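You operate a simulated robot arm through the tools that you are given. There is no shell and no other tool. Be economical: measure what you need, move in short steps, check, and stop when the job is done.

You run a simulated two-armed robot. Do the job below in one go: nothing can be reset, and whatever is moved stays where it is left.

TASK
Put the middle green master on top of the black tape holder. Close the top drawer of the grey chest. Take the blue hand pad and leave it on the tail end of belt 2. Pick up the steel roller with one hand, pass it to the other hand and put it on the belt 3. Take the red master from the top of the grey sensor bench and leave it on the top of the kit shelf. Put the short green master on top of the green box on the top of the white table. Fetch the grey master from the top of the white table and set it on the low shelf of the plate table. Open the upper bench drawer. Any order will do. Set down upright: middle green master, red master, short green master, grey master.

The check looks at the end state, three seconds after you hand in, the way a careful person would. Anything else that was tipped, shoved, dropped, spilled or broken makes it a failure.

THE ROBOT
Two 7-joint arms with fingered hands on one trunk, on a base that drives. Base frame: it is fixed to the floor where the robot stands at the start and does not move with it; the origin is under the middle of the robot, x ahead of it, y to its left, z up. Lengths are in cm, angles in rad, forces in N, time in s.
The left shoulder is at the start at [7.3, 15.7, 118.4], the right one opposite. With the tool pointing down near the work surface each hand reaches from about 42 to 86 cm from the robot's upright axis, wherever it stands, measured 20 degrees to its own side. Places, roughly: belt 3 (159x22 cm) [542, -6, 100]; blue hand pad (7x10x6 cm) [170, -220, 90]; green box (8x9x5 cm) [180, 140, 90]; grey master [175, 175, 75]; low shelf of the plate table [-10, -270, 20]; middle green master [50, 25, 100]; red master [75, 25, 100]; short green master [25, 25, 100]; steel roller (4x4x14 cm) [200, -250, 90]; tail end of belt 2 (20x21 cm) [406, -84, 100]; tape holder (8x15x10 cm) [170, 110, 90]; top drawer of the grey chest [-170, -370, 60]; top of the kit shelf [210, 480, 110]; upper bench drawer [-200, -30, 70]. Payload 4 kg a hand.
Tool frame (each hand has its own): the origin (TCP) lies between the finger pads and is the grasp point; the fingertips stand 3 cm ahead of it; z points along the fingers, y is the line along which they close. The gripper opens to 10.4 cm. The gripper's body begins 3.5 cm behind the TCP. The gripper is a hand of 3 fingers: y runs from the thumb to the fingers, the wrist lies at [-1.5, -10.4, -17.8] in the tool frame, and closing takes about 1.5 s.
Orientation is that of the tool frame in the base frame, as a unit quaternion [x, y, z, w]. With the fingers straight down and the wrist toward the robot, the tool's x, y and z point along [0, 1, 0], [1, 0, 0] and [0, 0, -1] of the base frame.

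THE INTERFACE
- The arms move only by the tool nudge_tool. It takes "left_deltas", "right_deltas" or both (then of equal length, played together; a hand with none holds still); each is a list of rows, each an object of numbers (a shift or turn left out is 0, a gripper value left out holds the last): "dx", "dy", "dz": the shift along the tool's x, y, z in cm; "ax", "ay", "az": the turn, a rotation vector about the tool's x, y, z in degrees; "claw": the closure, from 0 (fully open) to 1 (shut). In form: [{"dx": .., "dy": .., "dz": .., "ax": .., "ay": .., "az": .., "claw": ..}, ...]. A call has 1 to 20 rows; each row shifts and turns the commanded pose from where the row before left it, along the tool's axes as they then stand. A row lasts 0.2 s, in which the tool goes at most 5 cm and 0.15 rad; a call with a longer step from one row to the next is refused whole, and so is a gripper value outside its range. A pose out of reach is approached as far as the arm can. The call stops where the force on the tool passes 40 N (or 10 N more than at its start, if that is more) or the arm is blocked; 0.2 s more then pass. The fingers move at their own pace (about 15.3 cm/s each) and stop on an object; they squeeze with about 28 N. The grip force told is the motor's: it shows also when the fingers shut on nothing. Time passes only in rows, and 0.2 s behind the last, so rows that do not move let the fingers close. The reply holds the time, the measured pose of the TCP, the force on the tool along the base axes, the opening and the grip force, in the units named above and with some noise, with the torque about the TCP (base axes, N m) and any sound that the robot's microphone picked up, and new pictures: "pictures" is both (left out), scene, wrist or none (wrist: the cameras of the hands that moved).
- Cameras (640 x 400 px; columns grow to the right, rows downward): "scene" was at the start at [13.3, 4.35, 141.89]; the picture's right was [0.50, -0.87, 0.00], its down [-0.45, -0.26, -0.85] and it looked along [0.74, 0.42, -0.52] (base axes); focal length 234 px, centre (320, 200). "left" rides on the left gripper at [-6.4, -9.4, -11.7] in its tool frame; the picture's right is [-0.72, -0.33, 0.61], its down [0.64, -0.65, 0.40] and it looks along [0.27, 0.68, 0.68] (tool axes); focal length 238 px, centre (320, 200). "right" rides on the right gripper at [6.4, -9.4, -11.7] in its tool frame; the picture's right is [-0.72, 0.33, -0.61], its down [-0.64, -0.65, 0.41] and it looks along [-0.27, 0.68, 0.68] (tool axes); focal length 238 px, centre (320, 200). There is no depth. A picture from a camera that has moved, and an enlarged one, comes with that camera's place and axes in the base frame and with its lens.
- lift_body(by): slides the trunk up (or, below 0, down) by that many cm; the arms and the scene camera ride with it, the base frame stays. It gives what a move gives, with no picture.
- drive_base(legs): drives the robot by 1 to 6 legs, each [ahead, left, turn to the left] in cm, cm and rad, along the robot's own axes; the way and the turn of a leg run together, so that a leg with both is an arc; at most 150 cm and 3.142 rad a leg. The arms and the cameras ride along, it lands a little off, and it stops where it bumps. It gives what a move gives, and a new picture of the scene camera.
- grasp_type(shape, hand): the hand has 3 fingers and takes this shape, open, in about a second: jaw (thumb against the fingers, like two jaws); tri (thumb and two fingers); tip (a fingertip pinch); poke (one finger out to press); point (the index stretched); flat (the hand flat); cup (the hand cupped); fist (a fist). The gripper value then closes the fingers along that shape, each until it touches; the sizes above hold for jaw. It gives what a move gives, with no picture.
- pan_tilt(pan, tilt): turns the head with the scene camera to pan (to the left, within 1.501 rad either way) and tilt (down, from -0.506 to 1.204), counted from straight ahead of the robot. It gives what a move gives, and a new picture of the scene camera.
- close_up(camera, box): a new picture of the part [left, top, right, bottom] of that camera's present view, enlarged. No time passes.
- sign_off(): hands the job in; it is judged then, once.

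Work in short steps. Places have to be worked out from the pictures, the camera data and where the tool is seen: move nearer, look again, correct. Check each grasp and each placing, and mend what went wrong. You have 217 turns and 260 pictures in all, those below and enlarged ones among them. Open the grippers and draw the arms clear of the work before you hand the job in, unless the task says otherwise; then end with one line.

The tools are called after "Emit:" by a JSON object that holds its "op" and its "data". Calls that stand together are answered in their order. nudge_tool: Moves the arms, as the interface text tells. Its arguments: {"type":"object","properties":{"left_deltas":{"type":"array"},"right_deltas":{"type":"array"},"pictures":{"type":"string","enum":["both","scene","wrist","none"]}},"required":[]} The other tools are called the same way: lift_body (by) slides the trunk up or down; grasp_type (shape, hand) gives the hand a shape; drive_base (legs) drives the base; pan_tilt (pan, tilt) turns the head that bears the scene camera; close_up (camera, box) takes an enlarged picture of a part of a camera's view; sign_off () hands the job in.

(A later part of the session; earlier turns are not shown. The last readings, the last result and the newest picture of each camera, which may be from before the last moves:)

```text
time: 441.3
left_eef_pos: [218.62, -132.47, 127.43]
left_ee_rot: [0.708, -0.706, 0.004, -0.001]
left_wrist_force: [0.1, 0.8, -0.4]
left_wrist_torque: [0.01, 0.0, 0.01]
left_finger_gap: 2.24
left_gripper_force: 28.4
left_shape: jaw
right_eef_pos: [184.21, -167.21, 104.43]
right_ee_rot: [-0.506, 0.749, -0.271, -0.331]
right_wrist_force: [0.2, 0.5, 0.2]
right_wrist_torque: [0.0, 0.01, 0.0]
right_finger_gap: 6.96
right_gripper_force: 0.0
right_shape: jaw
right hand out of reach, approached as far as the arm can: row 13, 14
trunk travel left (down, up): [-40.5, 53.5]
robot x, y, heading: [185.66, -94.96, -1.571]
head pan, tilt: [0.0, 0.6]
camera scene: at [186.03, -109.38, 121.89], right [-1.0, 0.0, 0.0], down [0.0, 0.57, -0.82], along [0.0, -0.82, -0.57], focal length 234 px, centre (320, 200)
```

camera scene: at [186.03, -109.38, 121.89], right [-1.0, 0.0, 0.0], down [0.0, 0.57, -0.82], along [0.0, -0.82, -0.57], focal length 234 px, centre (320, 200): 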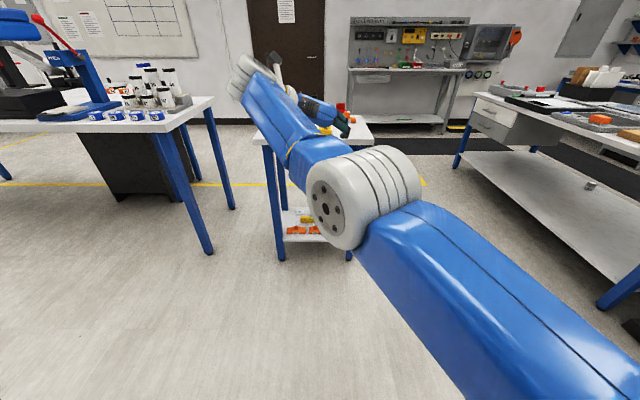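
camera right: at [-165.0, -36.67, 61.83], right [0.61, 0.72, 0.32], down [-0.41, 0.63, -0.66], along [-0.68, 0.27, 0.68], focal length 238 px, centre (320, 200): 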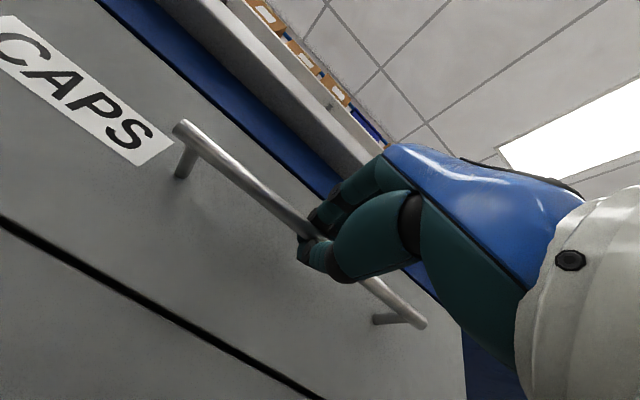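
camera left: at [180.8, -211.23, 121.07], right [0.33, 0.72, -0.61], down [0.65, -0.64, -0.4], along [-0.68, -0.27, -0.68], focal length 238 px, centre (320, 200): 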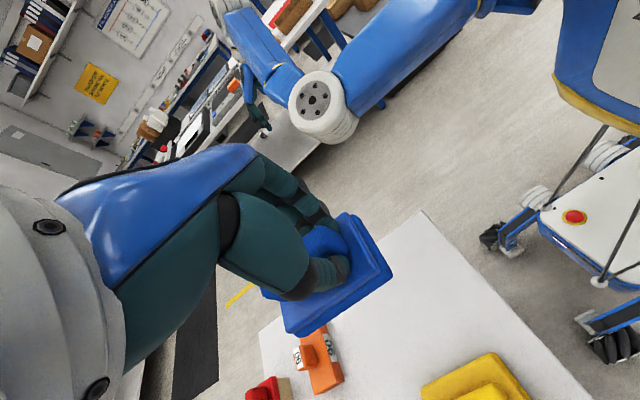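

The table is untouched. I now rotate the right hand gradually back to the default pointing-down orientation, here in free space.

Emit:
{"op": "nudge_tool", "data": {"right_deltas": [{"ax": 3.05, "ay": -2.5, "az": -6.9, "claw": 0}, {"ax": 3.05, "ay": -2.5, "az": -6.9}, {"ax": 3.05, "ay": -2.5, "az": -6.9}, {"ax": 3.05, "ay": -2.5, "az": -6.9}, {"ax": 3.05, "ay": -2.5, "az": -6.9}, {"ax": 3.05, "ay": -2.5, "az": -6.9}, {"ax": 3.05, "ay": -2.5, "az": -6.9}, {"ax": 3.05, "ay": -2.5, "az": -6.9}, {"ax": 3.05, "ay": -2.5, "az": -6.9}, {"ax": 3.05, "ay": -2.5, "az": -6.9}, {"ax": 3.05, "ay": -2.5, "az": -6.9}, {"ax": 3.05, "ay": -2.5, "az": -6.9}, {"ax": 3.05, "ay": -2.5, "az": -6.9}, {"ax": 3.05, "ay": -2.5, "az": -6.9}, {"ax": 3.05, "ay": -2.5, "az": -6.9}, {}], "pictures": "scene"}}

```text
time: 444.7
left_eef_pos: [218.48, -132.44, 127.51]
left_ee_rot: [0.708, -0.707, 0.004, 0.0]
left_wrist_force: [-0.7, 0.8, 0.3]
left_wrist_torque: [0.05, 0.02, 0.0]
left_finger_gap: 2.26
left_gripper_force: 27.7
left_shape: jaw
right_eef_pos: [185.41, -166.73, 105.14]
right_ee_rot: [1.0, 0.01, -0.003, 0.004]
right_wrist_force: [-0.5, -0.4, -0.6]
right_wrist_torque: [0.01, 0.02, 0.01]
right_finger_gap: 10.39
right_gripper_force: 0.0
right_shape: jaw
trunk travel left (down, up): [-40.5, 53.5]
robot x, y, heading: [185.56, -95.01, -1.573]
head pan, tilt: [0.0, 0.6]
camera scene: at [186.0, -109.41, 121.89], right [-1.0, 0.0, 0.0], down [0.0, 0.57, -0.82], along [0.0, -0.82, -0.57], focal length 234 px, centre (320, 200)
```

scene: 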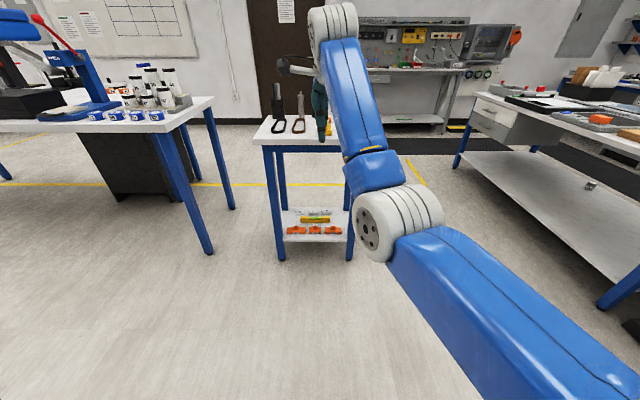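

Now the right arm points down again with a long, straight reach (72 cm ahead). I can take the roller top-down, so I raise the trunk 7 cm and drive up to it.

Emit:
{"op": "lift_body", "data": {"by": 7}}

Emit:
{"op": "drive_base", "data": {"legs": [[0, 4, 0], [74, 0, 0]]}}

Emit:
{"op": "nudge_tool", "data": {"right_deltas": [{"dx": 2}, {"dx": 2}, {"dx": 1}, {}], "pictures": "both"}}

```text
time: 445.8
left_eef_pos: [218.44, -132.54, 134.39]
left_ee_rot: [0.707, -0.707, 0.003, 0.001]
left_wrist_force: [-0.7, -0.9, -0.5]
left_wrist_torque: [0.02, 0.01, 0.0]
left_finger_gap: 2.24
left_gripper_force: 27.9
left_shape: jaw
right_eef_pos: [185.44, -166.71, 112.07]
right_ee_rot: [1.0, 0.008, -0.002, 0.004]
right_wrist_force: [-0.4, 0.1, -0.3]
right_wrist_torque: [-0.03, -0.02, -0.02]
right_finger_gap: 10.4
right_gripper_force: 0.2
right_shape: jaw
trunk travel left (down, up): [-47.5, 46.5]
robot x, y, heading: [185.56, -95.14, -1.574]
head pan, tilt: [0.0, 0.6]
```

```text
time: 450.4
left_eef_pos: [223.5, -207.15, 134.46]
left_ee_rot: [0.712, -0.702, 0.003, 0.001]
left_wrist_force: [-0.6, -0.9, -1.0]
left_wrist_torque: [0.03, 0.01, -0.02]
left_finger_gap: 2.25
left_gripper_force: 28.0
left_shape: jaw
right_eef_pos: [190.78, -241.76, 111.99]
right_ee_rot: [1.0, 0.015, -0.003, 0.005]
right_wrist_force: [0.2, -0.3, 0.4]
right_wrist_torque: [-0.01, -0.01, -0.02]
right_finger_gap: 10.42
right_gripper_force: 0.1
right_shape: jaw
trunk travel left (down, up): [-47.5, 46.5]
robot x, y, heading: [190.44, -170.07, -1.559]
head pan, tilt: [0.0, 0.6]
camera scene: at [190.79, -184.41, 128.9], right [-1.0, -0.01, 0.0], down [-0.01, 0.57, -0.82], along [0.01, -0.82, -0.57], focal length 234 px, centre (320, 200)
```

scene: 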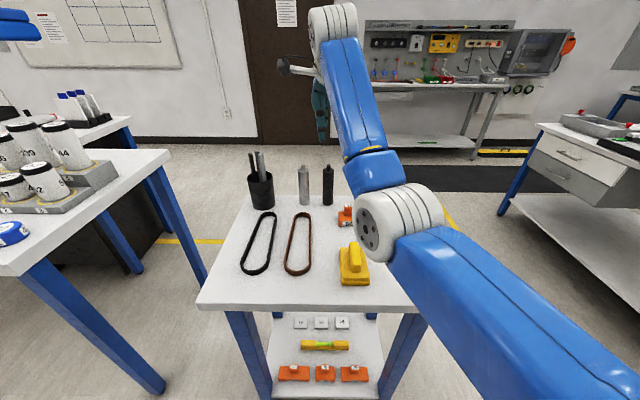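

```text
time: 451.4
left_eef_pos: [222.89, -206.99, 134.6]
left_ee_rot: [0.711, -0.703, 0.005, -0.001]
left_wrist_force: [-0.6, -0.6, -0.5]
left_wrist_torque: [0.01, -0.03, 0.0]
left_finger_gap: 2.26
left_gripper_force: 27.9
left_shape: jaw
right_eef_pos: [195.27, -241.47, 112.26]
right_ee_rot: [1.0, 0.014, -0.001, 0.006]
right_wrist_force: [-0.4, -0.2, 0.5]
right_wrist_torque: [0.0, 0.01, -0.01]
right_finger_gap: 10.37
right_gripper_force: 0.0
right_shape: jaw
trunk travel left (down, up): [-47.5, 46.5]
robot x, y, heading: [189.83, -169.89, -1.561]
head pan, tilt: [0.0, 0.6]
camera scene: at [190.36, -184.48, 128.89], right [-1.0, -0.01, 0.0], down [-0.01, 0.57, -0.82], along [0.01, -0.82, -0.57], focal length 234 px, centre (320, 200)
camera right: at [201.39, -231.74, 123.83], right [-0.71, -0.34, 0.62], down [-0.66, 0.63, -0.41], along [-0.25, -0.7, -0.67], focal length 238 px, centre (320, 200)
```

scene: 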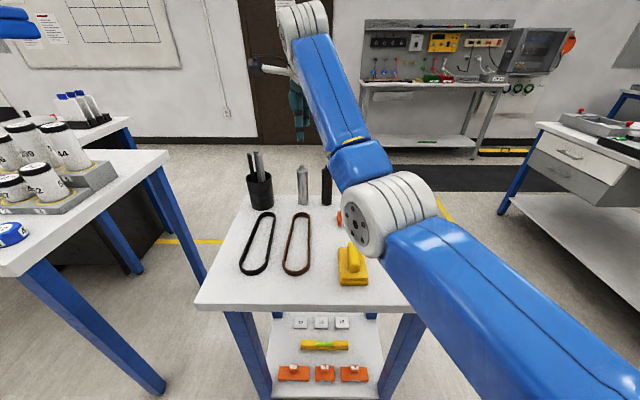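
right: 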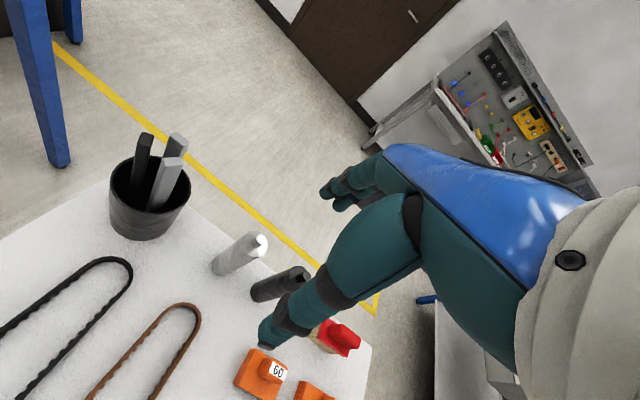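

The roller is at (196.0, −244.9) by both cameras. I centre the hand over it.

Emit:
{"op": "nudge_tool", "data": {"right_deltas": [{"dx": 0.7, "dy": 1.2}, {"dy": 1.2}, {"dy": 1}, {}], "pictures": "wrist"}}

```text
time: 452.4
left_eef_pos: [223.06, -207.0, 134.53]
left_ee_rot: [0.712, -0.703, 0.005, 0.0]
left_wrist_force: [-0.1, 0.0, -1.0]
left_wrist_torque: [0.05, -0.02, 0.0]
left_finger_gap: 2.25
left_gripper_force: 28.3
left_shape: jaw
right_eef_pos: [196.09, -245.05, 112.18]
right_ee_rot: [1.0, 0.014, -0.001, 0.006]
right_wrist_force: [0.2, -0.4, 0.2]
right_wrist_torque: [0.02, 0.02, 0.04]
right_finger_gap: 10.37
right_gripper_force: 0.0
right_shape: jaw
trunk travel left (down, up): [-47.5, 46.5]
robot x, y, heading: [189.63, -170.47, -1.564]
head pan, tilt: [0.0, 0.6]
camera right: at [202.27, -235.17, 123.79], right [-0.71, -0.34, 0.62], down [-0.66, 0.63, -0.41], along [-0.25, -0.7, -0.67], focal length 238 px, centre (320, 200)
```

right: 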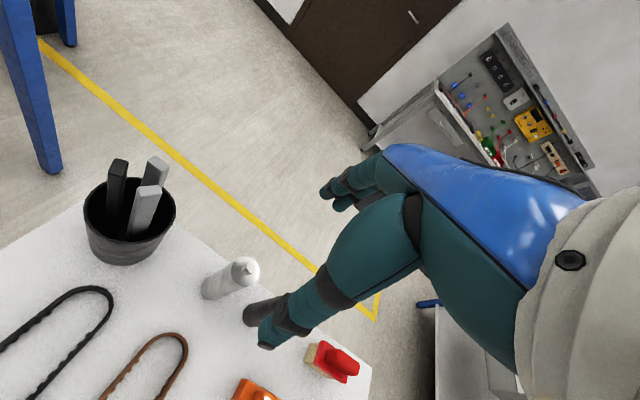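

Centred. I lower the trunk 15 cm so the fingers straddle the roller's top, then close.

Emit:
{"op": "lift_body", "data": {"by": -15}}

Emit:
{"op": "nudge_tool", "data": {"right_deltas": [{"claw": 1}, {}, {}, {}, {}, {}, {}, {}], "pictures": "wrist"}}

```text
time: 454.1
left_eef_pos: [223.1, -207.03, 119.48]
left_ee_rot: [0.711, -0.703, 0.005, 0.001]
left_wrist_force: [0.0, 0.1, -0.9]
left_wrist_torque: [0.02, -0.01, -0.05]
left_finger_gap: 2.25
left_gripper_force: 28.0
left_shape: jaw
right_eef_pos: [196.24, -244.91, 97.25]
right_ee_rot: [1.0, 0.015, -0.001, 0.005]
right_wrist_force: [1.0, -0.6, 1.1]
right_wrist_torque: [0.0, 0.01, 0.04]
right_finger_gap: 10.4
right_gripper_force: 0.0
right_shape: jaw
trunk travel left (down, up): [-32.5, 61.5]
robot x, y, heading: [189.75, -170.02, -1.555]
head pan, tilt: [0.0, 0.6]
```

```text
time: 455.9
left_eef_pos: [223.16, -207.06, 119.63]
left_ee_rot: [0.712, -0.702, 0.005, 0.001]
left_wrist_force: [0.5, 0.7, -0.7]
left_wrist_torque: [0.06, 0.01, 0.03]
left_finger_gap: 2.23
left_gripper_force: 27.9
left_shape: jaw
right_eef_pos: [196.12, -244.83, 97.13]
right_ee_rot: [1.0, 0.015, 0.0, 0.005]
right_wrist_force: [0.0, 0.6, -0.1]
right_wrist_torque: [0.03, -0.01, -0.02]
right_finger_gap: 2.65
right_gripper_force: 28.5
right_shape: jaw
trunk travel left (down, up): [-32.5, 61.5]
robot x, y, heading: [190.02, -170.12, -1.56]
head pan, tilt: [0.0, 0.6]
camera right: at [202.3, -235.16, 108.73], right [-0.71, -0.34, 0.62], down [-0.66, 0.63, -0.41], along [-0.25, -0.7, -0.67], focal length 238 px, centre (320, 200)
```

right: 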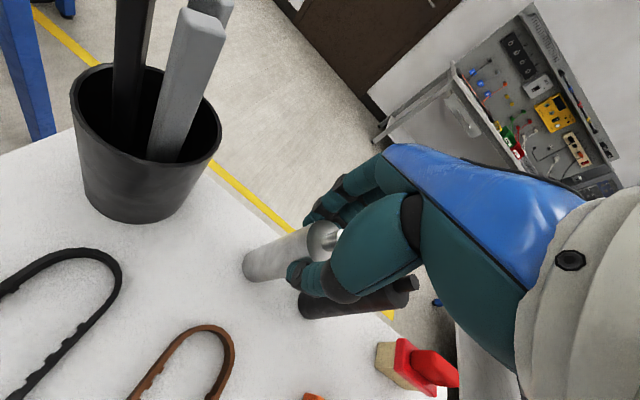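

Gripped (2.65 cm) with the black one beside it undisturbed. I lift with the trunk and check.

Emit:
{"op": "lift_body", "data": {"by": 22}}

Emit:
{"op": "nudge_tool", "data": {"right_deltas": [{}], "pictures": "both"}}

```text
time: 458.2
left_eef_pos: [223.13, -207.07, 141.53]
left_ee_rot: [0.712, -0.703, 0.005, 0.001]
left_wrist_force: [0.4, 0.5, -0.9]
left_wrist_torque: [0.02, -0.03, 0.0]
left_finger_gap: 2.26
left_gripper_force: 27.8
left_shape: jaw
right_eef_pos: [196.09, -245.13, 119.1]
right_ee_rot: [1.0, 0.015, -0.001, 0.005]
right_wrist_force: [0.1, -0.5, -2.1]
right_wrist_torque: [-0.01, 0.04, 0.01]
right_finger_gap: 2.62
right_gripper_force: 28.3
right_shape: jaw
trunk travel left (down, up): [-54.5, 39.5]
robot x, y, heading: [189.7, -170.04, -1.562]
head pan, tilt: [0.0, 0.6]
```

```text
time: 458.6
left_eef_pos: [223.22, -207.06, 141.61]
left_ee_rot: [0.712, -0.703, 0.005, 0.002]
left_wrist_force: [0.4, 0.0, -0.4]
left_wrist_torque: [-0.01, -0.01, -0.01]
left_finger_gap: 2.25
left_gripper_force: 28.9
left_shape: jaw
right_eef_pos: [196.14, -244.98, 119.26]
right_ee_rot: [1.0, 0.016, 0.0, 0.005]
right_wrist_force: [-0.3, -0.4, -0.9]
right_wrist_torque: [-0.01, 0.0, 0.01]
right_finger_gap: 2.64
right_gripper_force: 28.3
right_shape: jaw
trunk travel left (down, up): [-54.5, 39.5]
robot x, y, heading: [190.13, -169.82, -1.558]
head pan, tilt: [0.0, 0.6]
camera scene: at [190.52, -184.54, 135.88], right [-1.0, -0.01, 0.0], down [-0.01, 0.57, -0.82], along [0.01, -0.82, -0.57], focal length 234 px, centre (320, 200)
camera right: at [202.34, -235.21, 130.76], right [-0.71, -0.34, 0.62], down [-0.66, 0.63, -0.41], along [-0.25, -0.7, -0.67], focal length 238 px, centre (320, 200)
```

scene: 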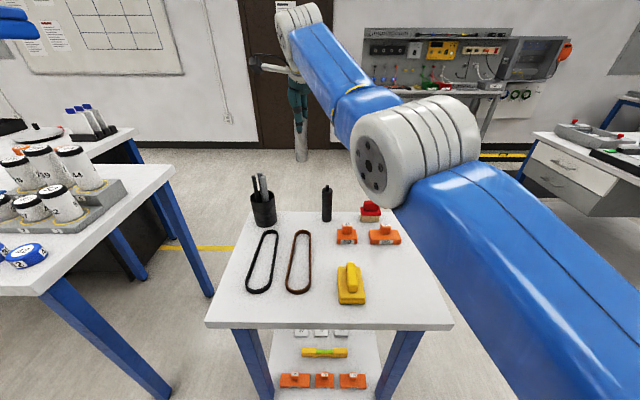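
right: 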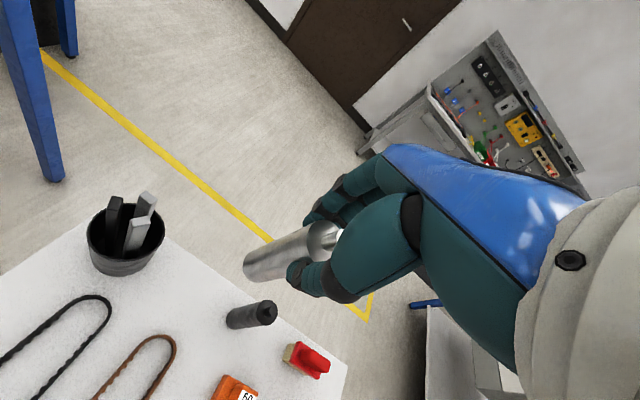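

I have the roller and the other items are untouched. I back out, turn to +x, and look toward the belts.

Emit:
{"op": "drive_base", "data": {"legs": [[-75, 0, 0], [0, 0, 1.555]]}}

Emit:
{"op": "pan_tilt", "data": {"pan": 0.35, "tilt": 0.3}}

```text
time: 466.4
left_eef_pos: [227.42, -64.5, 141.65]
left_ee_rot: [1.0, -0.011, 0.003, -0.003]
left_wrist_force: [0.2, -0.3, -0.7]
left_wrist_torque: [0.0, 0.03, -0.02]
left_finger_gap: 2.25
left_gripper_force: 28.0
left_shape: jaw
right_eef_pos: [264.24, -92.86, 119.04]
right_ee_rot: [0.709, 0.705, 0.002, 0.004]
right_wrist_force: [0.6, 1.0, -1.7]
right_wrist_torque: [0.02, 0.0, -0.04]
right_finger_gap: 2.62
right_gripper_force: 27.7
right_shape: jaw
trunk travel left (down, up): [-54.5, 39.5]
robot x, y, heading: [189.23, -96.29, -0.025]
head pan, tilt: [0.0, 0.6]
camera scene: at [203.54, -96.74, 135.88], right [-0.03, -1.0, 0.0], down [-0.57, 0.01, -0.82], along [0.82, -0.02, -0.57], focal length 234 px, centre (320, 200)
```

scene: 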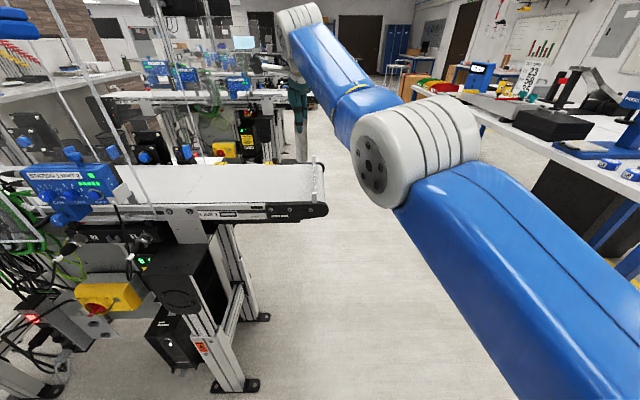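

```text
time: 467.2
left_eef_pos: [227.17, -64.48, 141.74]
left_ee_rot: [1.0, -0.011, 0.004, -0.003]
left_wrist_force: [-0.8, 0.6, -1.1]
left_wrist_torque: [0.0, -0.01, 0.0]
left_finger_gap: 2.22
left_gripper_force: 27.6
left_shape: jaw
right_eef_pos: [264.21, -92.8, 119.36]
right_ee_rot: [0.709, 0.705, 0.003, 0.005]
right_wrist_force: [-0.5, 1.6, -2.7]
right_wrist_torque: [-0.03, 0.03, 0.0]
right_finger_gap: 2.65
right_gripper_force: 28.5
right_shape: jaw
trunk travel left (down, up): [-54.5, 39.5]
robot x, y, heading: [188.84, -96.2, -0.024]
head pan, tilt: [0.351, 0.3]
camera scene: at [203.53, -93.47, 138.62], right [0.32, -0.95, 0.0], down [-0.28, -0.1, -0.95], along [0.9, 0.3, -0.3], focal length 234 px, centre (320, 200)
```

scene: 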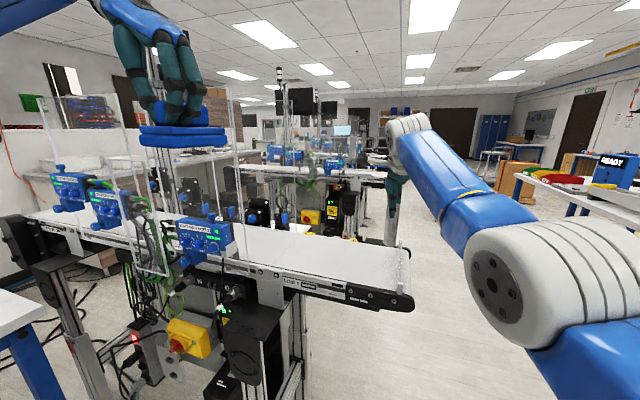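

Belt 1's end is right under the roller, with belts 2 and 3 beyond. I strafe to the aisle and advance toward belt 2.

Emit:
{"op": "drive_base", "data": {"legs": [[0, -52, 0.02], [150, 0, 0]]}}

```text
time: 477.2
left_eef_pos: [372.02, -116.42, 141.7]
left_ee_rot: [1.0, 0.002, 0.004, -0.004]
left_wrist_force: [0.3, 0.4, -0.9]
left_wrist_torque: [0.01, 0.0, 0.0]
left_finger_gap: 2.22
left_gripper_force: 27.9
left_shape: jaw
right_eef_pos: [410.0, -143.66, 119.31]
right_ee_rot: [0.7, 0.714, 0.004, 0.005]
right_wrist_force: [-0.4, -0.1, -1.8]
right_wrist_torque: [-0.04, 0.05, 0.0]
right_finger_gap: 2.62
right_gripper_force: 27.9
right_shape: jaw
trunk travel left (down, up): [-54.5, 39.5]
robot x, y, heading: [334.89, -149.08, 0.003]
head pan, tilt: [0.351, 0.3]
camera scene: at [349.38, -146.04, 138.63], right [0.34, -0.94, 0.0], down [-0.28, -0.1, -0.95], along [0.9, 0.33, -0.3], focal length 234 px, centre (320, 200)
```

scene: 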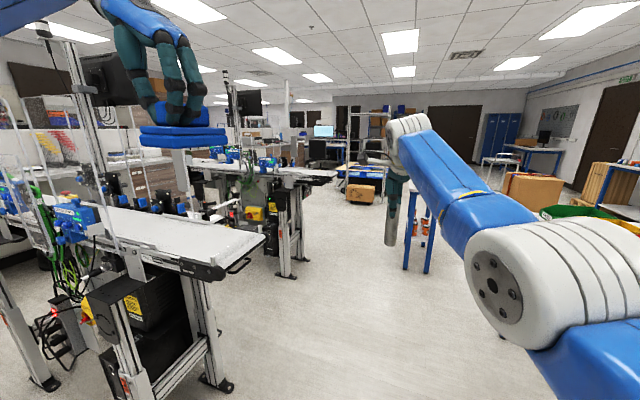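

Belt 2's end is at about (406, −98) with its surface near z 98. I turn the left hand back to default and edge closer so it comes over the tail end.

Emit:
{"op": "nudge_tool", "data": {"left_deltas": [{"az": -8.2}, {"az": -8.2}, {"az": -8.2}, {"az": -8.2}, {"az": -8.2}, {"az": -8.2}, {"az": -8.2}, {"az": -8.2}, {"az": -8.2}, {"az": -8.2}, {"az": -8}, {}], "pictures": "none"}}

Emit:
{"op": "drive_base", "data": {"legs": [[23, 17, 0]]}}

Emit:
{"op": "pan_tilt", "data": {"pan": 0.6, "tilt": 0.65}}

```text
time: 479.8
left_eef_pos: [372.01, -116.6, 141.77]
left_ee_rot: [0.706, 0.709, 0.007, 0.002]
left_wrist_force: [-0.4, 0.3, 0.5]
left_wrist_torque: [0.0, 0.01, 0.0]
left_finger_gap: 2.24
left_gripper_force: 28.1
left_shape: jaw
right_eef_pos: [410.08, -143.69, 119.55]
right_ee_rot: [0.7, 0.715, 0.004, 0.005]
right_wrist_force: [0.4, 0.4, -1.7]
right_wrist_torque: [-0.02, 0.03, 0.01]
right_finger_gap: 2.61
right_gripper_force: 28.0
right_shape: jaw
trunk travel left (down, up): [-54.5, 39.5]
robot x, y, heading: [334.93, -149.62, 0.002]
head pan, tilt: [0.351, 0.3]
```

```text
time: 481.7
left_eef_pos: [394.63, -100.71, 142.1]
left_ee_rot: [0.704, 0.71, 0.01, -0.001]
left_wrist_force: [-0.1, -0.5, 0.2]
left_wrist_torque: [0.0, -0.06, 0.01]
left_finger_gap: 2.2
left_gripper_force: 28.3
left_shape: jaw
right_eef_pos: [432.91, -127.45, 119.62]
right_ee_rot: [0.698, 0.716, 0.007, 0.003]
right_wrist_force: [-0.8, 0.0, -2.1]
right_wrist_torque: [0.02, 0.05, 0.03]
right_finger_gap: 2.65
right_gripper_force: 27.7
right_shape: jaw
trunk travel left (down, up): [-54.5, 39.5]
robot x, y, heading: [358.35, -132.62, 0.005]
head pan, tilt: [0.351, 0.3]
camera scene: at [372.15, -130.12, 138.67], right [0.35, -0.94, 0.0], down [-0.28, -0.1, -0.96], along [0.89, 0.33, -0.3], focal length 234 px, centre (320, 200)
```

scene: 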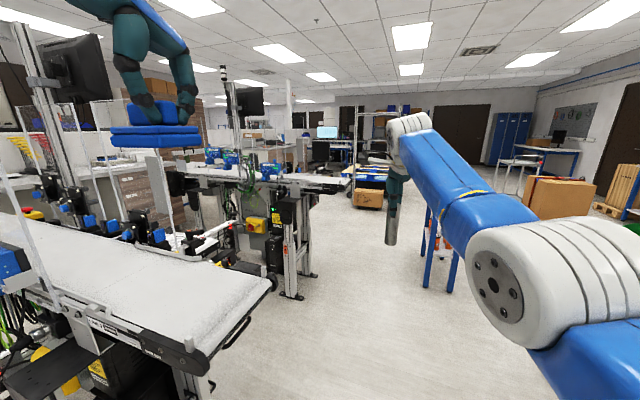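

```text
time: 482.6
left_eef_pos: [394.68, -100.47, 141.89]
left_ee_rot: [0.705, 0.709, 0.009, -0.001]
left_wrist_force: [0.4, 0.8, -0.7]
left_wrist_torque: [0.05, 0.0, 0.03]
left_finger_gap: 2.23
left_gripper_force: 28.4
left_shape: jaw
right_eef_pos: [433.13, -127.32, 119.77]
right_ee_rot: [0.698, 0.716, 0.007, 0.003]
right_wrist_force: [0.3, -0.1, -2.0]
right_wrist_torque: [0.01, 0.02, 0.03]
right_finger_gap: 2.62
right_gripper_force: 27.9
right_shape: jaw
trunk travel left (down, up): [-54.5, 39.5]
robot x, y, heading: [357.95, -132.42, 0.008]
head pan, tilt: [0.6, 0.649]
camera scene: at [370.8, -128.01, 135.46], right [0.57, -0.82, 0.0], down [-0.5, -0.34, -0.8], along [0.65, 0.45, -0.61], focal length 234 px, centre (320, 200)
```

scene: 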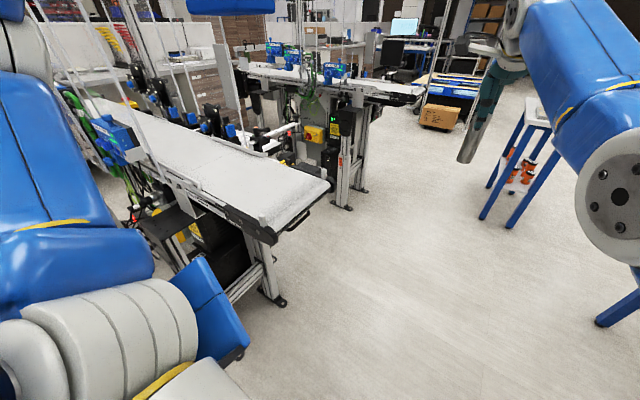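

The belt 2 tail spans x 395–418 and ends at y −98. I move the pad over (406.5, −85) and lower to just above.

Emit:
{"op": "nudge_tool", "data": {"left_deltas": [{"dz": 4}, {"dz": 4}, {"dz": 4}, {"dz": 4}, {"dx": 4, "dy": 3}, {"dx": 4, "dy": 3}, {"dx": 4, "dy": 3}, {"dx": 3.5, "dy": 2.8}, {"dz": 4}, {"dz": 4}, {"dz": 4}, {"dz": 3}, {}, {}], "pictures": "both"}}

```text
time: 485.6
left_eef_pos: [406.67, -84.41, 111.12]
left_ee_rot: [0.705, 0.709, 0.007, 0.0]
left_wrist_force: [0.1, -0.4, -1.9]
left_wrist_torque: [0.01, 0.0, 0.02]
left_finger_gap: 2.24
left_gripper_force: 28.5
left_shape: jaw
right_eef_pos: [433.05, -126.77, 119.66]
right_ee_rot: [0.698, 0.716, 0.006, 0.004]
right_wrist_force: [0.3, 1.2, -1.7]
right_wrist_torque: [0.0, 0.0, 0.01]
right_finger_gap: 2.61
right_gripper_force: 28.6
right_shape: jaw
trunk travel left (down, up): [-54.5, 39.5]
robot x, y, heading: [357.78, -132.35, 0.01]
head pan, tilt: [0.6, 0.649]
camera scene: at [370.78, -127.54, 135.44], right [0.57, -0.82, 0.0], down [-0.5, -0.35, -0.79], along [0.65, 0.45, -0.61], focal length 234 px, centre (320, 200)
camera left: at [397.16, -90.81, 122.69], right [-0.31, -0.71, -0.62], down [-0.65, 0.64, -0.4], along [0.69, 0.28, -0.67], focal length 238 px, centre (320, 200)
```

scene: 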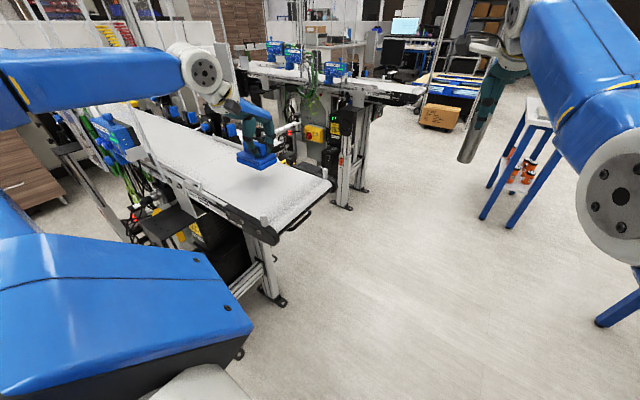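
left: 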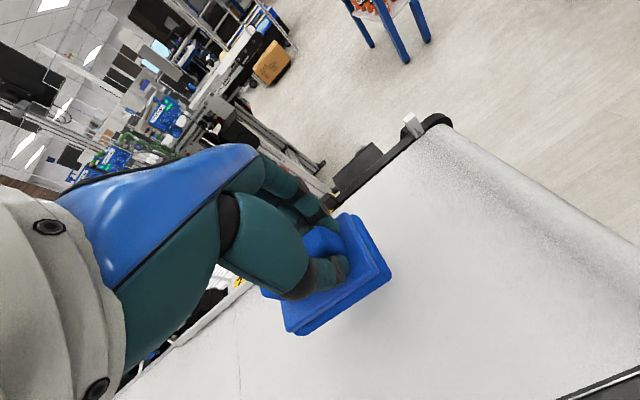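

Well over the tail. I lower to contact.

Emit:
{"op": "nudge_tool", "data": {"left_deltas": [{"dz": 3}, {"dz": 2.5}, {"dz": 1}, {"dz": 0.6}, {"dz": 0.5}, {"dz": 0.5}, {"dz": 0.5}, {"dz": 0.5}, {"dz": 0.5}, {}], "pictures": "none"}}

```text
time: 486.5
left_eef_pos: [406.82, -84.3, 105.72]
left_ee_rot: [0.704, 0.71, 0.021, 0.007]
left_wrist_force: [-11.1, -4.6, 18.6]
left_wrist_torque: [-0.16, 0.7, -0.01]
left_finger_gap: 2.24
left_gripper_force: 28.1
left_shape: jaw
right_eef_pos: [432.72, -127.21, 119.85]
right_ee_rot: [0.698, 0.716, 0.007, 0.005]
right_wrist_force: [0.0, 0.1, -2.1]
right_wrist_torque: [-0.02, -0.02, 0.01]
right_finger_gap: 2.57
right_gripper_force: 28.3
right_shape: jaw
trunk travel left (down, up): [-54.5, 39.5]
robot x, y, heading: [357.89, -132.45, 0.003]
head pan, tilt: [0.6, 0.649]
stopped in row 4 (left hand): the force on the tool passed its limit at 46 N (the readings are from after the stop); the commanded pose is now the measured one
```

Contact at z≈105.7, so the belt is near 101. I ease off, release, and look.

Emit:
{"op": "nudge_tool", "data": {"left_deltas": [{"dz": -0.3}, {"claw": 0.5}, {"claw": 0}, {}, {}, {}, {}], "pictures": "wrist"}}

```text
time: 488.1
left_eef_pos: [407.02, -84.0, 105.46]
left_ee_rot: [0.704, 0.71, 0.018, 0.005]
left_wrist_force: [0.9, 0.3, 0.6]
left_wrist_torque: [-0.02, 0.0, -0.01]
left_finger_gap: 10.39
left_gripper_force: 0.0
left_shape: jaw
right_eef_pos: [433.01, -126.83, 119.96]
right_ee_rot: [0.698, 0.716, 0.005, 0.005]
right_wrist_force: [-0.3, 0.0, -1.3]
right_wrist_torque: [-0.03, 0.01, -0.01]
right_finger_gap: 2.6
right_gripper_force: 27.8
right_shape: jaw
trunk travel left (down, up): [-54.5, 39.5]
robot x, y, heading: [358.04, -132.45, 0.002]
head pan, tilt: [0.6, 0.649]
camera left: at [397.25, -90.59, 116.72], right [-0.3, -0.71, -0.64], down [-0.64, 0.64, -0.41], along [0.7, 0.29, -0.65], focal length 238 px, centre (320, 200)
```

left: 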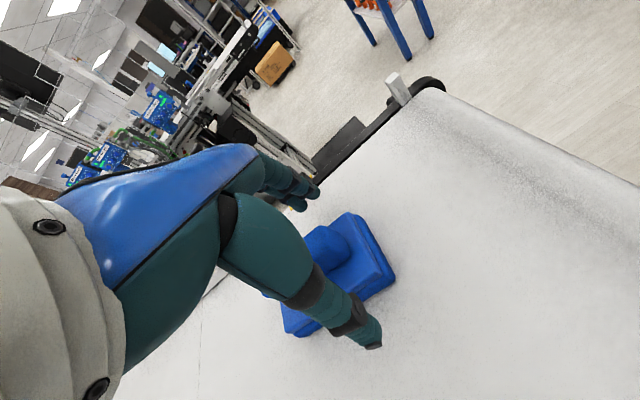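

The pad lies on the tail. I raise the left hand and pull the robot back into the aisle for the handover.

Emit:
{"op": "nudge_tool", "data": {"left_deltas": [{"dz": -3}, {"dz": -4}, {"dz": -4}, {"dz": -4}, {"dz": -4}, {"dx": -4}, {"dx": -4}, {"dx": -4}, {}], "pictures": "none"}}

Emit:
{"op": "drive_base", "data": {"legs": [[0, -25, 0]]}}

```text
time: 490.1
left_eef_pos: [406.1, -96.37, 124.36]
left_ee_rot: [0.704, 0.71, 0.019, 0.006]
left_wrist_force: [0.6, -0.3, 0.6]
left_wrist_torque: [0.02, -0.01, 0.0]
left_finger_gap: 10.37
left_gripper_force: 0.1
left_shape: jaw
right_eef_pos: [433.02, -126.85, 119.87]
right_ee_rot: [0.698, 0.716, 0.006, 0.005]
right_wrist_force: [-0.2, -0.2, -1.8]
right_wrist_torque: [0.04, 0.01, 0.0]
right_finger_gap: 2.62
right_gripper_force: 27.8
right_shape: jaw
trunk travel left (down, up): [-54.5, 39.5]
robot x, y, heading: [358.21, -132.29, 0.01]
head pan, tilt: [0.6, 0.649]
```

```text
time: 492.0
left_eef_pos: [406.1, -119.77, 123.86]
left_ee_rot: [0.702, 0.712, 0.015, 0.007]
left_wrist_force: [-0.7, 0.4, -1.3]
left_wrist_torque: [-0.09, 0.01, -0.04]
left_finger_gap: 10.38
left_gripper_force: 0.1
left_shape: jaw
right_eef_pos: [433.17, -150.3, 119.8]
right_ee_rot: [0.697, 0.717, 0.002, 0.008]
right_wrist_force: [0.5, 1.7, -1.5]
right_wrist_torque: [-0.04, 0.02, -0.02]
right_finger_gap: 2.61
right_gripper_force: 28.1
right_shape: jaw
trunk travel left (down, up): [-54.5, 39.5]
robot x, y, heading: [357.96, -157.31, 0.014]
head pan, tilt: [0.6, 0.649]
camera scene: at [370.91, -151.23, 135.39], right [0.57, -0.82, 0.01], down [-0.5, -0.36, -0.79], along [0.65, 0.45, -0.61], focal length 234 px, centre (320, 200)
```

scene: 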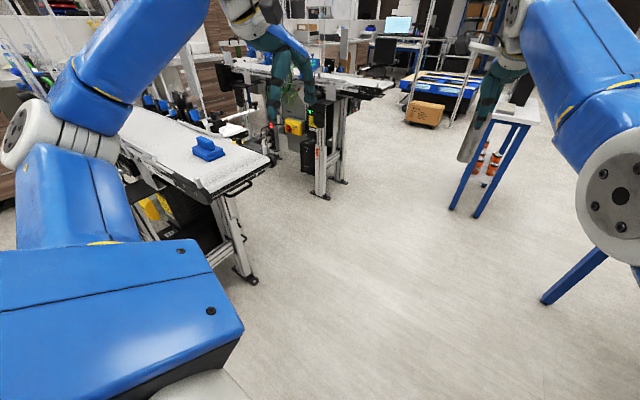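

Now the handover. I retract the right hand with the roller to about 58 cm ahead and turn the left hand to point rightward and down.

Emit:
{"op": "nudge_tool", "data": {"right_deltas": [{"dy": -3}, {"dy": -3}, {"dy": -3}, {"dy": -3}, {"dy": -3}, {"dy": -2}, {}, {}], "left_deltas": [{"ay": -8}, {"ay": -8}, {"ay": -8}, {"ay": -8}, {"ay": -8}, {"ay": -8}, {"ay": -8}, {}], "pictures": "none"}}

Emit:
{"op": "pan_tilt", "data": {"pan": 0.1, "tilt": 0.4}}

```text
time: 494.0
left_eef_pos: [405.84, -121.71, 124.75]
left_ee_rot: [0.63, 0.627, -0.31, 0.338]
left_wrist_force: [0.3, -0.7, -0.2]
left_wrist_torque: [0.03, -0.01, 0.04]
left_finger_gap: 10.39
left_gripper_force: 0.0
left_shape: jaw
right_eef_pos: [421.35, -156.83, 120.52]
right_ee_rot: [0.726, 0.687, 0.012, 0.014]
right_wrist_force: [-0.3, 0.5, -1.7]
right_wrist_torque: [-0.01, 0.03, 0.02]
right_finger_gap: 2.6
right_gripper_force: 28.2
right_shape: jaw
right hand out of reach, approached as far as the arm can: row 5, 6
trunk travel left (down, up): [-54.5, 39.5]
robot x, y, heading: [358.07, -157.67, 0.014]
head pan, tilt: [0.6, 0.649]
stopped in row 8 (right hand): the arm was blocked; the commanded pose is now the measured one
```

```text
time: 494.9
left_eef_pos: [405.66, -121.56, 124.61]
left_ee_rot: [0.629, 0.626, -0.312, 0.339]
left_wrist_force: [0.4, 0.8, 0.2]
left_wrist_torque: [0.01, 0.01, -0.03]
left_finger_gap: 10.38
left_gripper_force: 0.0
left_shape: jaw
right_eef_pos: [421.16, -156.48, 120.46]
right_ee_rot: [0.726, 0.687, 0.011, 0.015]
right_wrist_force: [0.4, 0.7, -1.8]
right_wrist_torque: [-0.04, 0.01, 0.02]
right_finger_gap: 2.55
right_gripper_force: 27.9
right_shape: jaw
trunk travel left (down, up): [-54.5, 39.5]
robot x, y, heading: [358.25, -157.46, 0.011]
head pan, tilt: [0.099, 0.4]
camera scene: at [373.0, -156.47, 137.7], right [0.11, -0.99, 0.0], down [-0.39, -0.04, -0.92], along [0.91, 0.1, -0.39], focal length 234 px, centre (320, 200)
```

scene: 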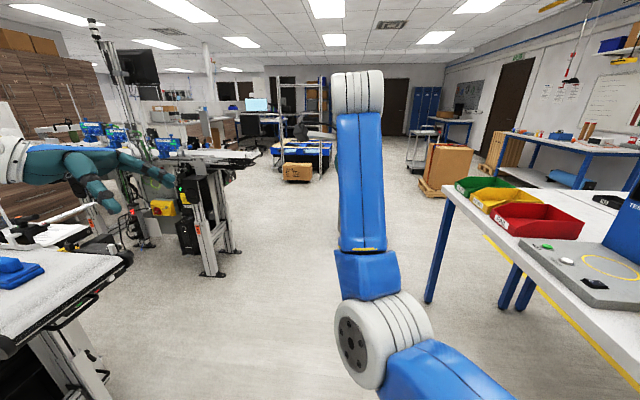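

The right hand holds the roller at (421, −156.5). The left hand points at it 35° down. I move it to a pre-grasp 12 cm short of the roller's lower half.

Emit:
{"op": "nudge_tool", "data": {"left_deltas": [{"dx": -1.47, "dy": 2.11, "dz": 3.39}, {"dx": -1.47, "dy": 2.11, "dz": 3.39}, {"dx": -1.47, "dy": 2.11, "dz": 3.39}, {"dx": -1.47, "dy": 2.11, "dz": 3.39}, {"dx": -1.47, "dy": 2.11, "dz": 3.39}, {"dx": -1.47, "dy": 2.11, "dz": 3.39}, {"dx": -1.47, "dy": 2.11, "dz": 3.39}, {}], "pictures": "both"}}

```text
time: 496.7
left_eef_pos: [421.2, -146.63, 120.01]
left_ee_rot: [0.629, 0.626, -0.312, 0.34]
left_wrist_force: [-0.4, -0.4, 0.4]
left_wrist_torque: [-0.03, -0.02, -0.02]
left_finger_gap: 10.38
left_gripper_force: 0.0
left_shape: jaw
right_eef_pos: [421.33, -156.46, 120.44]
right_ee_rot: [0.726, 0.687, 0.012, 0.016]
right_wrist_force: [-0.1, -0.1, -1.8]
right_wrist_torque: [0.0, 0.01, 0.02]
right_finger_gap: 2.58
right_gripper_force: 27.8
right_shape: jaw
trunk travel left (down, up): [-54.5, 39.5]
robot x, y, heading: [357.82, -157.59, 0.005]
head pan, tilt: [0.099, 0.4]
camera scene: at [373.04, -156.52, 137.7], right [0.11, -0.99, 0.0], down [-0.39, -0.04, -0.92], along [0.91, 0.1, -0.39], focal length 234 px, centre (320, 200)
camera left: at [411.22, -140.91, 131.53], right [-0.32, -0.92, 0.22], down [-0.62, 0.03, -0.78], along [0.71, -0.39, -0.58], focal length 238 px, centre (320, 200)
```

scene: 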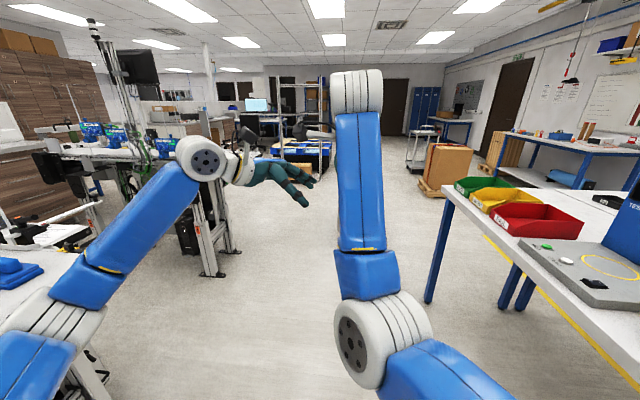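
left: 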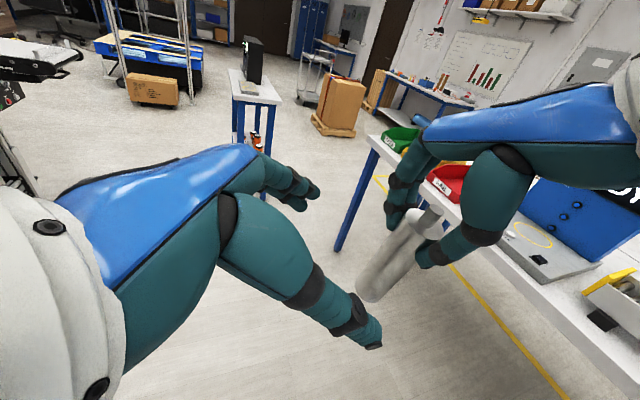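

The roller projects exactly where computed. I advance 12 cm along the fingers and close the left hand.

Emit:
{"op": "nudge_tool", "data": {"left_deltas": [{"dz": 3}, {"dz": 3}, {"dz": 3}, {"dz": 3}, {}, {"claw": 1}, {}, {}, {}, {}, {}, {}, {}], "pictures": "wrist"}}

```text
time: 499.5
left_eef_pos: [421.54, -156.4, 112.94]
left_ee_rot: [0.63, 0.626, -0.312, 0.339]
left_wrist_force: [0.3, -1.0, -3.4]
left_wrist_torque: [0.01, 0.03, 0.07]
left_finger_gap: 2.18
left_gripper_force: 28.0
left_shape: jaw
right_eef_pos: [421.33, -156.48, 120.64]
right_ee_rot: [0.727, 0.687, 0.011, 0.015]
right_wrist_force: [-1.0, 0.5, 2.6]
right_wrist_torque: [0.12, 0.05, -0.08]
right_finger_gap: 2.61
right_gripper_force: 28.1
right_shape: jaw
trunk travel left (down, up): [-54.5, 39.5]
robot x, y, heading: [358.42, -157.75, 0.014]
head pan, tilt: [0.099, 0.4]
camera left: at [411.57, -150.61, 124.51], right [-0.32, -0.92, 0.22], down [-0.63, 0.03, -0.78], along [0.71, -0.39, -0.59], focal length 238 px, centre (320, 200)
```

left: 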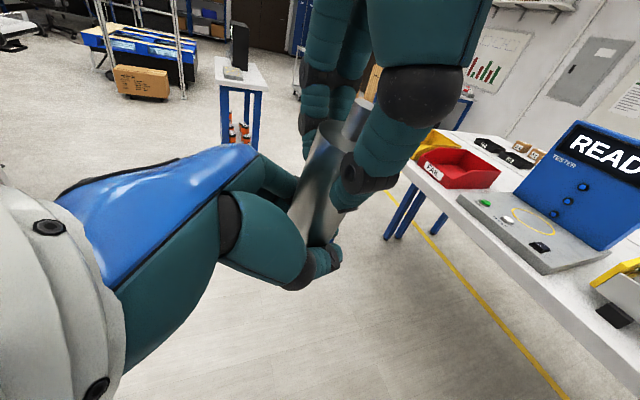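

Left has the lower part firmly. I open the right hand and lift it straight up off the roller.

Emit:
{"op": "nudge_tool", "data": {"right_deltas": [{"claw": 0}, {}, {}, {}, {}, {}, {"dz": -3}, {"dz": -3}, {"dz": -3}, {"dz": -3}, {}], "left_deltas": [{}, {}, {}, {}, {}, {}, {}, {}, {}, {}, {}], "pictures": "wrist"}}

```text
time: 501.9
left_eef_pos: [421.53, -156.33, 112.9]
left_ee_rot: [0.629, 0.627, -0.312, 0.339]
left_wrist_force: [-0.7, 0.0, -2.0]
left_wrist_torque: [-0.01, -0.01, -0.01]
left_finger_gap: 2.09
left_gripper_force: 28.4
left_shape: jaw
right_eef_pos: [421.47, -157.13, 131.54]
right_ee_rot: [0.732, 0.681, 0.005, 0.01]
right_wrist_force: [-1.1, -0.7, -1.4]
right_wrist_torque: [0.03, -0.04, -0.03]
right_finger_gap: 10.37
right_gripper_force: 0.0
right_shape: jaw
trunk travel left (down, up): [-54.5, 39.5]
robot x, y, heading: [358.04, -157.47, 0.01]
head pan, tilt: [0.099, 0.4]
camera right: at [412.42, -149.91, 143.05], right [0.26, -0.74, 0.62], down [-0.69, -0.6, -0.41], along [0.68, -0.32, -0.66], focal length 238 px, centre (320, 200)
camera left: at [411.56, -150.57, 124.53], right [-0.32, -0.92, 0.22], down [-0.63, 0.03, -0.78], along [0.71, -0.39, -0.58], focal length 238 px, centre (320, 200)
```

right: 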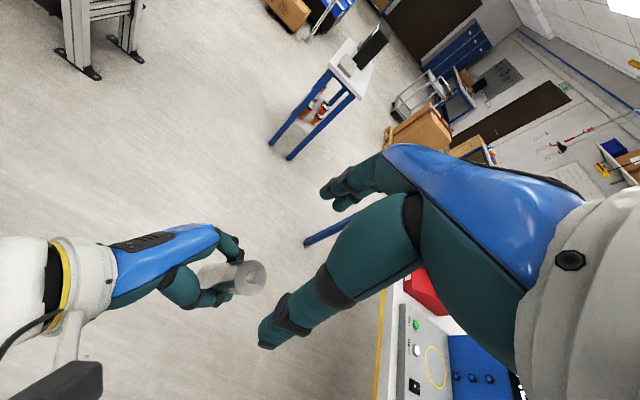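
left: 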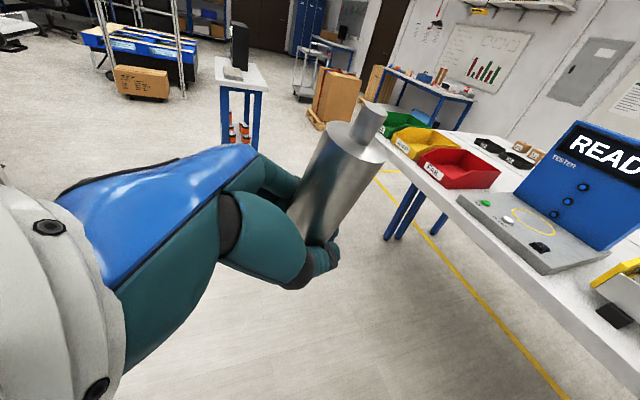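

Handover complete: the left hand holds the roller upright. I raise the trunk, move the empty right hand aside, and drive toward belt 3, turning to face +y.

Emit:
{"op": "nudge_tool", "data": {"right_deltas": [{"dx": -4}, {"dx": -4}, {"dx": -4}, {"dx": -3}, {}], "pictures": "none"}}

Emit:
{"op": "lift_body", "data": {"by": 10}}

Emit:
{"op": "drive_base", "data": {"legs": [[92, 0, 0], [0, 0, 1.56]]}}

Emit:
{"op": "pan_tilt", "data": {"pan": -0.5, "tilt": 0.45}}

```text
time: 503.1
left_eef_pos: [421.5, -156.27, 112.92]
left_ee_rot: [0.629, 0.626, -0.312, 0.339]
left_wrist_force: [0.2, 0.4, -2.9]
left_wrist_torque: [0.0, 0.01, -0.03]
left_finger_gap: 2.09
left_gripper_force: 27.9
left_shape: jaw
right_eef_pos: [419.98, -171.05, 132.59]
right_ee_rot: [0.723, 0.691, 0.011, 0.015]
right_wrist_force: [-1.0, 0.5, -0.8]
right_wrist_torque: [-0.01, 0.02, 0.01]
right_finger_gap: 10.36
right_gripper_force: 0.0
right_shape: jaw
trunk travel left (down, up): [-54.5, 39.5]
robot x, y, heading: [358.3, -157.87, 0.01]
head pan, tilt: [0.099, 0.4]
```

```text
time: 504.4
left_eef_pos: [421.56, -156.38, 122.96]
left_ee_rot: [0.629, 0.626, -0.311, 0.339]
left_wrist_force: [-0.3, -0.1, -1.9]
left_wrist_torque: [0.0, 0.03, -0.02]
left_finger_gap: 2.08
left_gripper_force: 27.8
left_shape: jaw
right_eef_pos: [420.14, -171.22, 142.58]
right_ee_rot: [0.724, 0.69, 0.011, 0.014]
right_wrist_force: [-0.1, -0.8, -0.1]
right_wrist_torque: [0.01, 0.0, -0.04]
right_finger_gap: 10.36
right_gripper_force: 0.1
right_shape: jaw
trunk travel left (down, up): [-64.5, 29.5]
robot x, y, heading: [358.4, -157.54, 0.008]
head pan, tilt: [0.099, 0.4]
```

```text
time: 513.1
left_eef_pos: [448.83, -92.88, 123.0]
left_ee_rot: [-0.003, 0.888, 0.022, 0.46]
left_wrist_force: [-0.9, -0.2, -1.7]
left_wrist_torque: [-0.02, 0.0, 0.01]
left_finger_gap: 2.11
left_gripper_force: 27.3
left_shape: jaw
right_eef_pos: [463.7, -93.95, 142.7]
right_ee_rot: [0.018, 1.0, 0.017, 0.002]
right_wrist_force: [0.2, 0.5, -0.2]
right_wrist_torque: [-0.03, -0.03, 0.02]
right_finger_gap: 10.34
right_gripper_force: 0.0
right_shape: jaw
trunk travel left (down, up): [-64.5, 29.5]
robot x, y, heading: [450.31, -156.27, 1.595]
head pan, tilt: [0.099, 0.4]
camera scene: at [449.55, -141.67, 147.69], right [0.99, 0.12, 0.0], down [0.05, -0.39, -0.92], along [-0.11, 0.91, -0.39], focal length 234 px, centre (320, 200)
```

scene: 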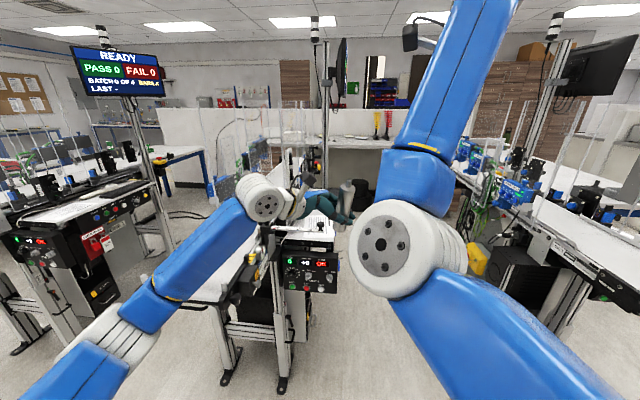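

```text
time: 514.1
left_eef_pos: [448.88, -93.03, 123.13]
left_ee_rot: [-0.002, 0.888, 0.023, 0.459]
left_wrist_force: [-0.3, 0.1, -2.2]
left_wrist_torque: [0.02, -0.01, 0.01]
left_finger_gap: 2.11
left_gripper_force: 27.6
left_shape: jaw
right_eef_pos: [463.61, -94.38, 142.83]
right_ee_rot: [0.018, 1.0, 0.018, 0.002]
right_wrist_force: [0.4, 0.0, 0.7]
right_wrist_torque: [-0.02, -0.02, 0.0]
right_finger_gap: 10.38
right_gripper_force: 0.2
right_shape: jaw
trunk travel left (down, up): [-64.5, 29.5]
robot x, y, heading: [450.81, -156.25, 1.593]
head pan, tilt: [-0.499, 0.45]
camera scene: at [454.82, -142.73, 147.24], right [0.89, -0.46, 0.0], down [-0.2, -0.39, -0.9], along [0.41, 0.8, -0.44], focal length 234 px, centre (320, 200)
```

scene: 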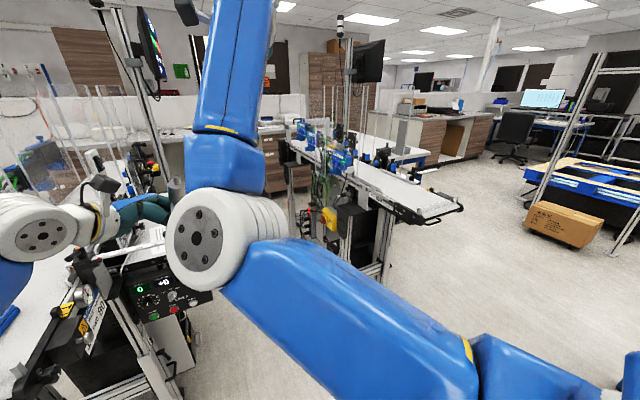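

Belt 3's end is about (535, −89). I strafe right to stand in front of it.

Emit:
{"op": "drive_base", "data": {"legs": [[-6, 0, -0.02], [0, -86, 0]]}}

Emit:
{"op": "pan_tilt", "data": {"pan": 0.1, "tilt": 0.55}}

```text
time: 519.3
left_eef_pos: [537.29, -99.18, 123.07]
left_ee_rot: [0.011, 0.887, 0.016, 0.461]
left_wrist_force: [-0.2, 0.6, -2.1]
left_wrist_torque: [-0.05, 0.0, -0.02]
left_finger_gap: 2.09
left_gripper_force: 28.1
left_shape: jaw
right_eef_pos: [552.0, -101.05, 142.75]
right_ee_rot: [0.034, 0.999, 0.019, 0.003]
right_wrist_force: [0.2, -0.3, 0.0]
right_wrist_torque: [0.0, -0.01, -0.01]
right_finger_gap: 10.35
right_gripper_force: 0.0
right_shape: jaw
trunk travel left (down, up): [-64.5, 29.5]
robot x, y, heading: [537.65, -161.86, 1.563]
head pan, tilt: [-0.499, 0.45]
camera scene: at [541.57, -149.08, 147.25], right [0.87, -0.49, 0.01], down [-0.21, -0.38, -0.9], along [0.44, 0.79, -0.44], focal length 234 px, centre (320, 200)
```

scene: 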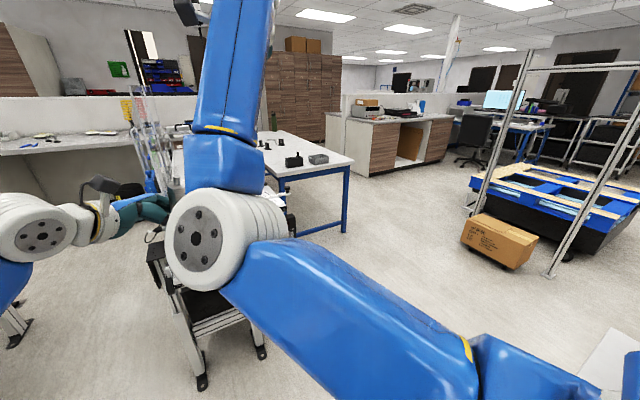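

```text
time: 520.3
left_eef_pos: [537.52, -99.55, 123.28]
left_ee_rot: [0.011, 0.887, 0.016, 0.46]
left_wrist_force: [0.6, -0.7, -2.4]
left_wrist_torque: [-0.02, 0.03, 0.0]
left_finger_gap: 2.09
left_gripper_force: 28.1
left_shape: jaw
right_eef_pos: [552.42, -101.35, 143.01]
right_ee_rot: [0.035, 0.999, 0.02, 0.003]
right_wrist_force: [-0.3, 0.2, -0.3]
right_wrist_torque: [0.01, 0.01, -0.01]
right_finger_gap: 10.37
right_gripper_force: 0.1
right_shape: jaw
trunk travel left (down, up): [-64.5, 29.5]
robot x, y, heading: [537.59, -162.45, 1.558]
head pan, tilt: [0.099, 0.55]
camera scene: at [536.67, -148.2, 146.33], right [1.0, 0.09, 0.0], down [0.05, -0.52, -0.85], along [-0.08, 0.85, -0.53], focal length 234 px, centre (320, 200)
```

scene: 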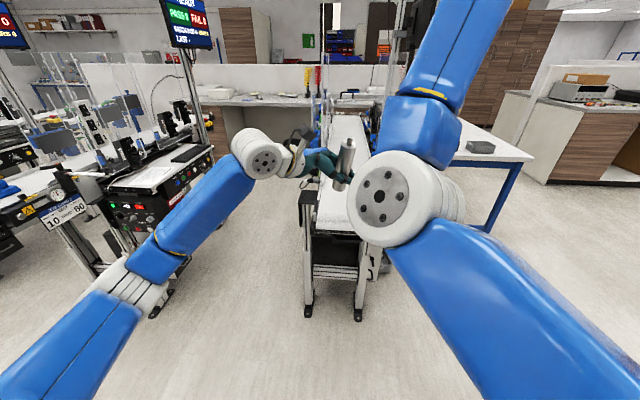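

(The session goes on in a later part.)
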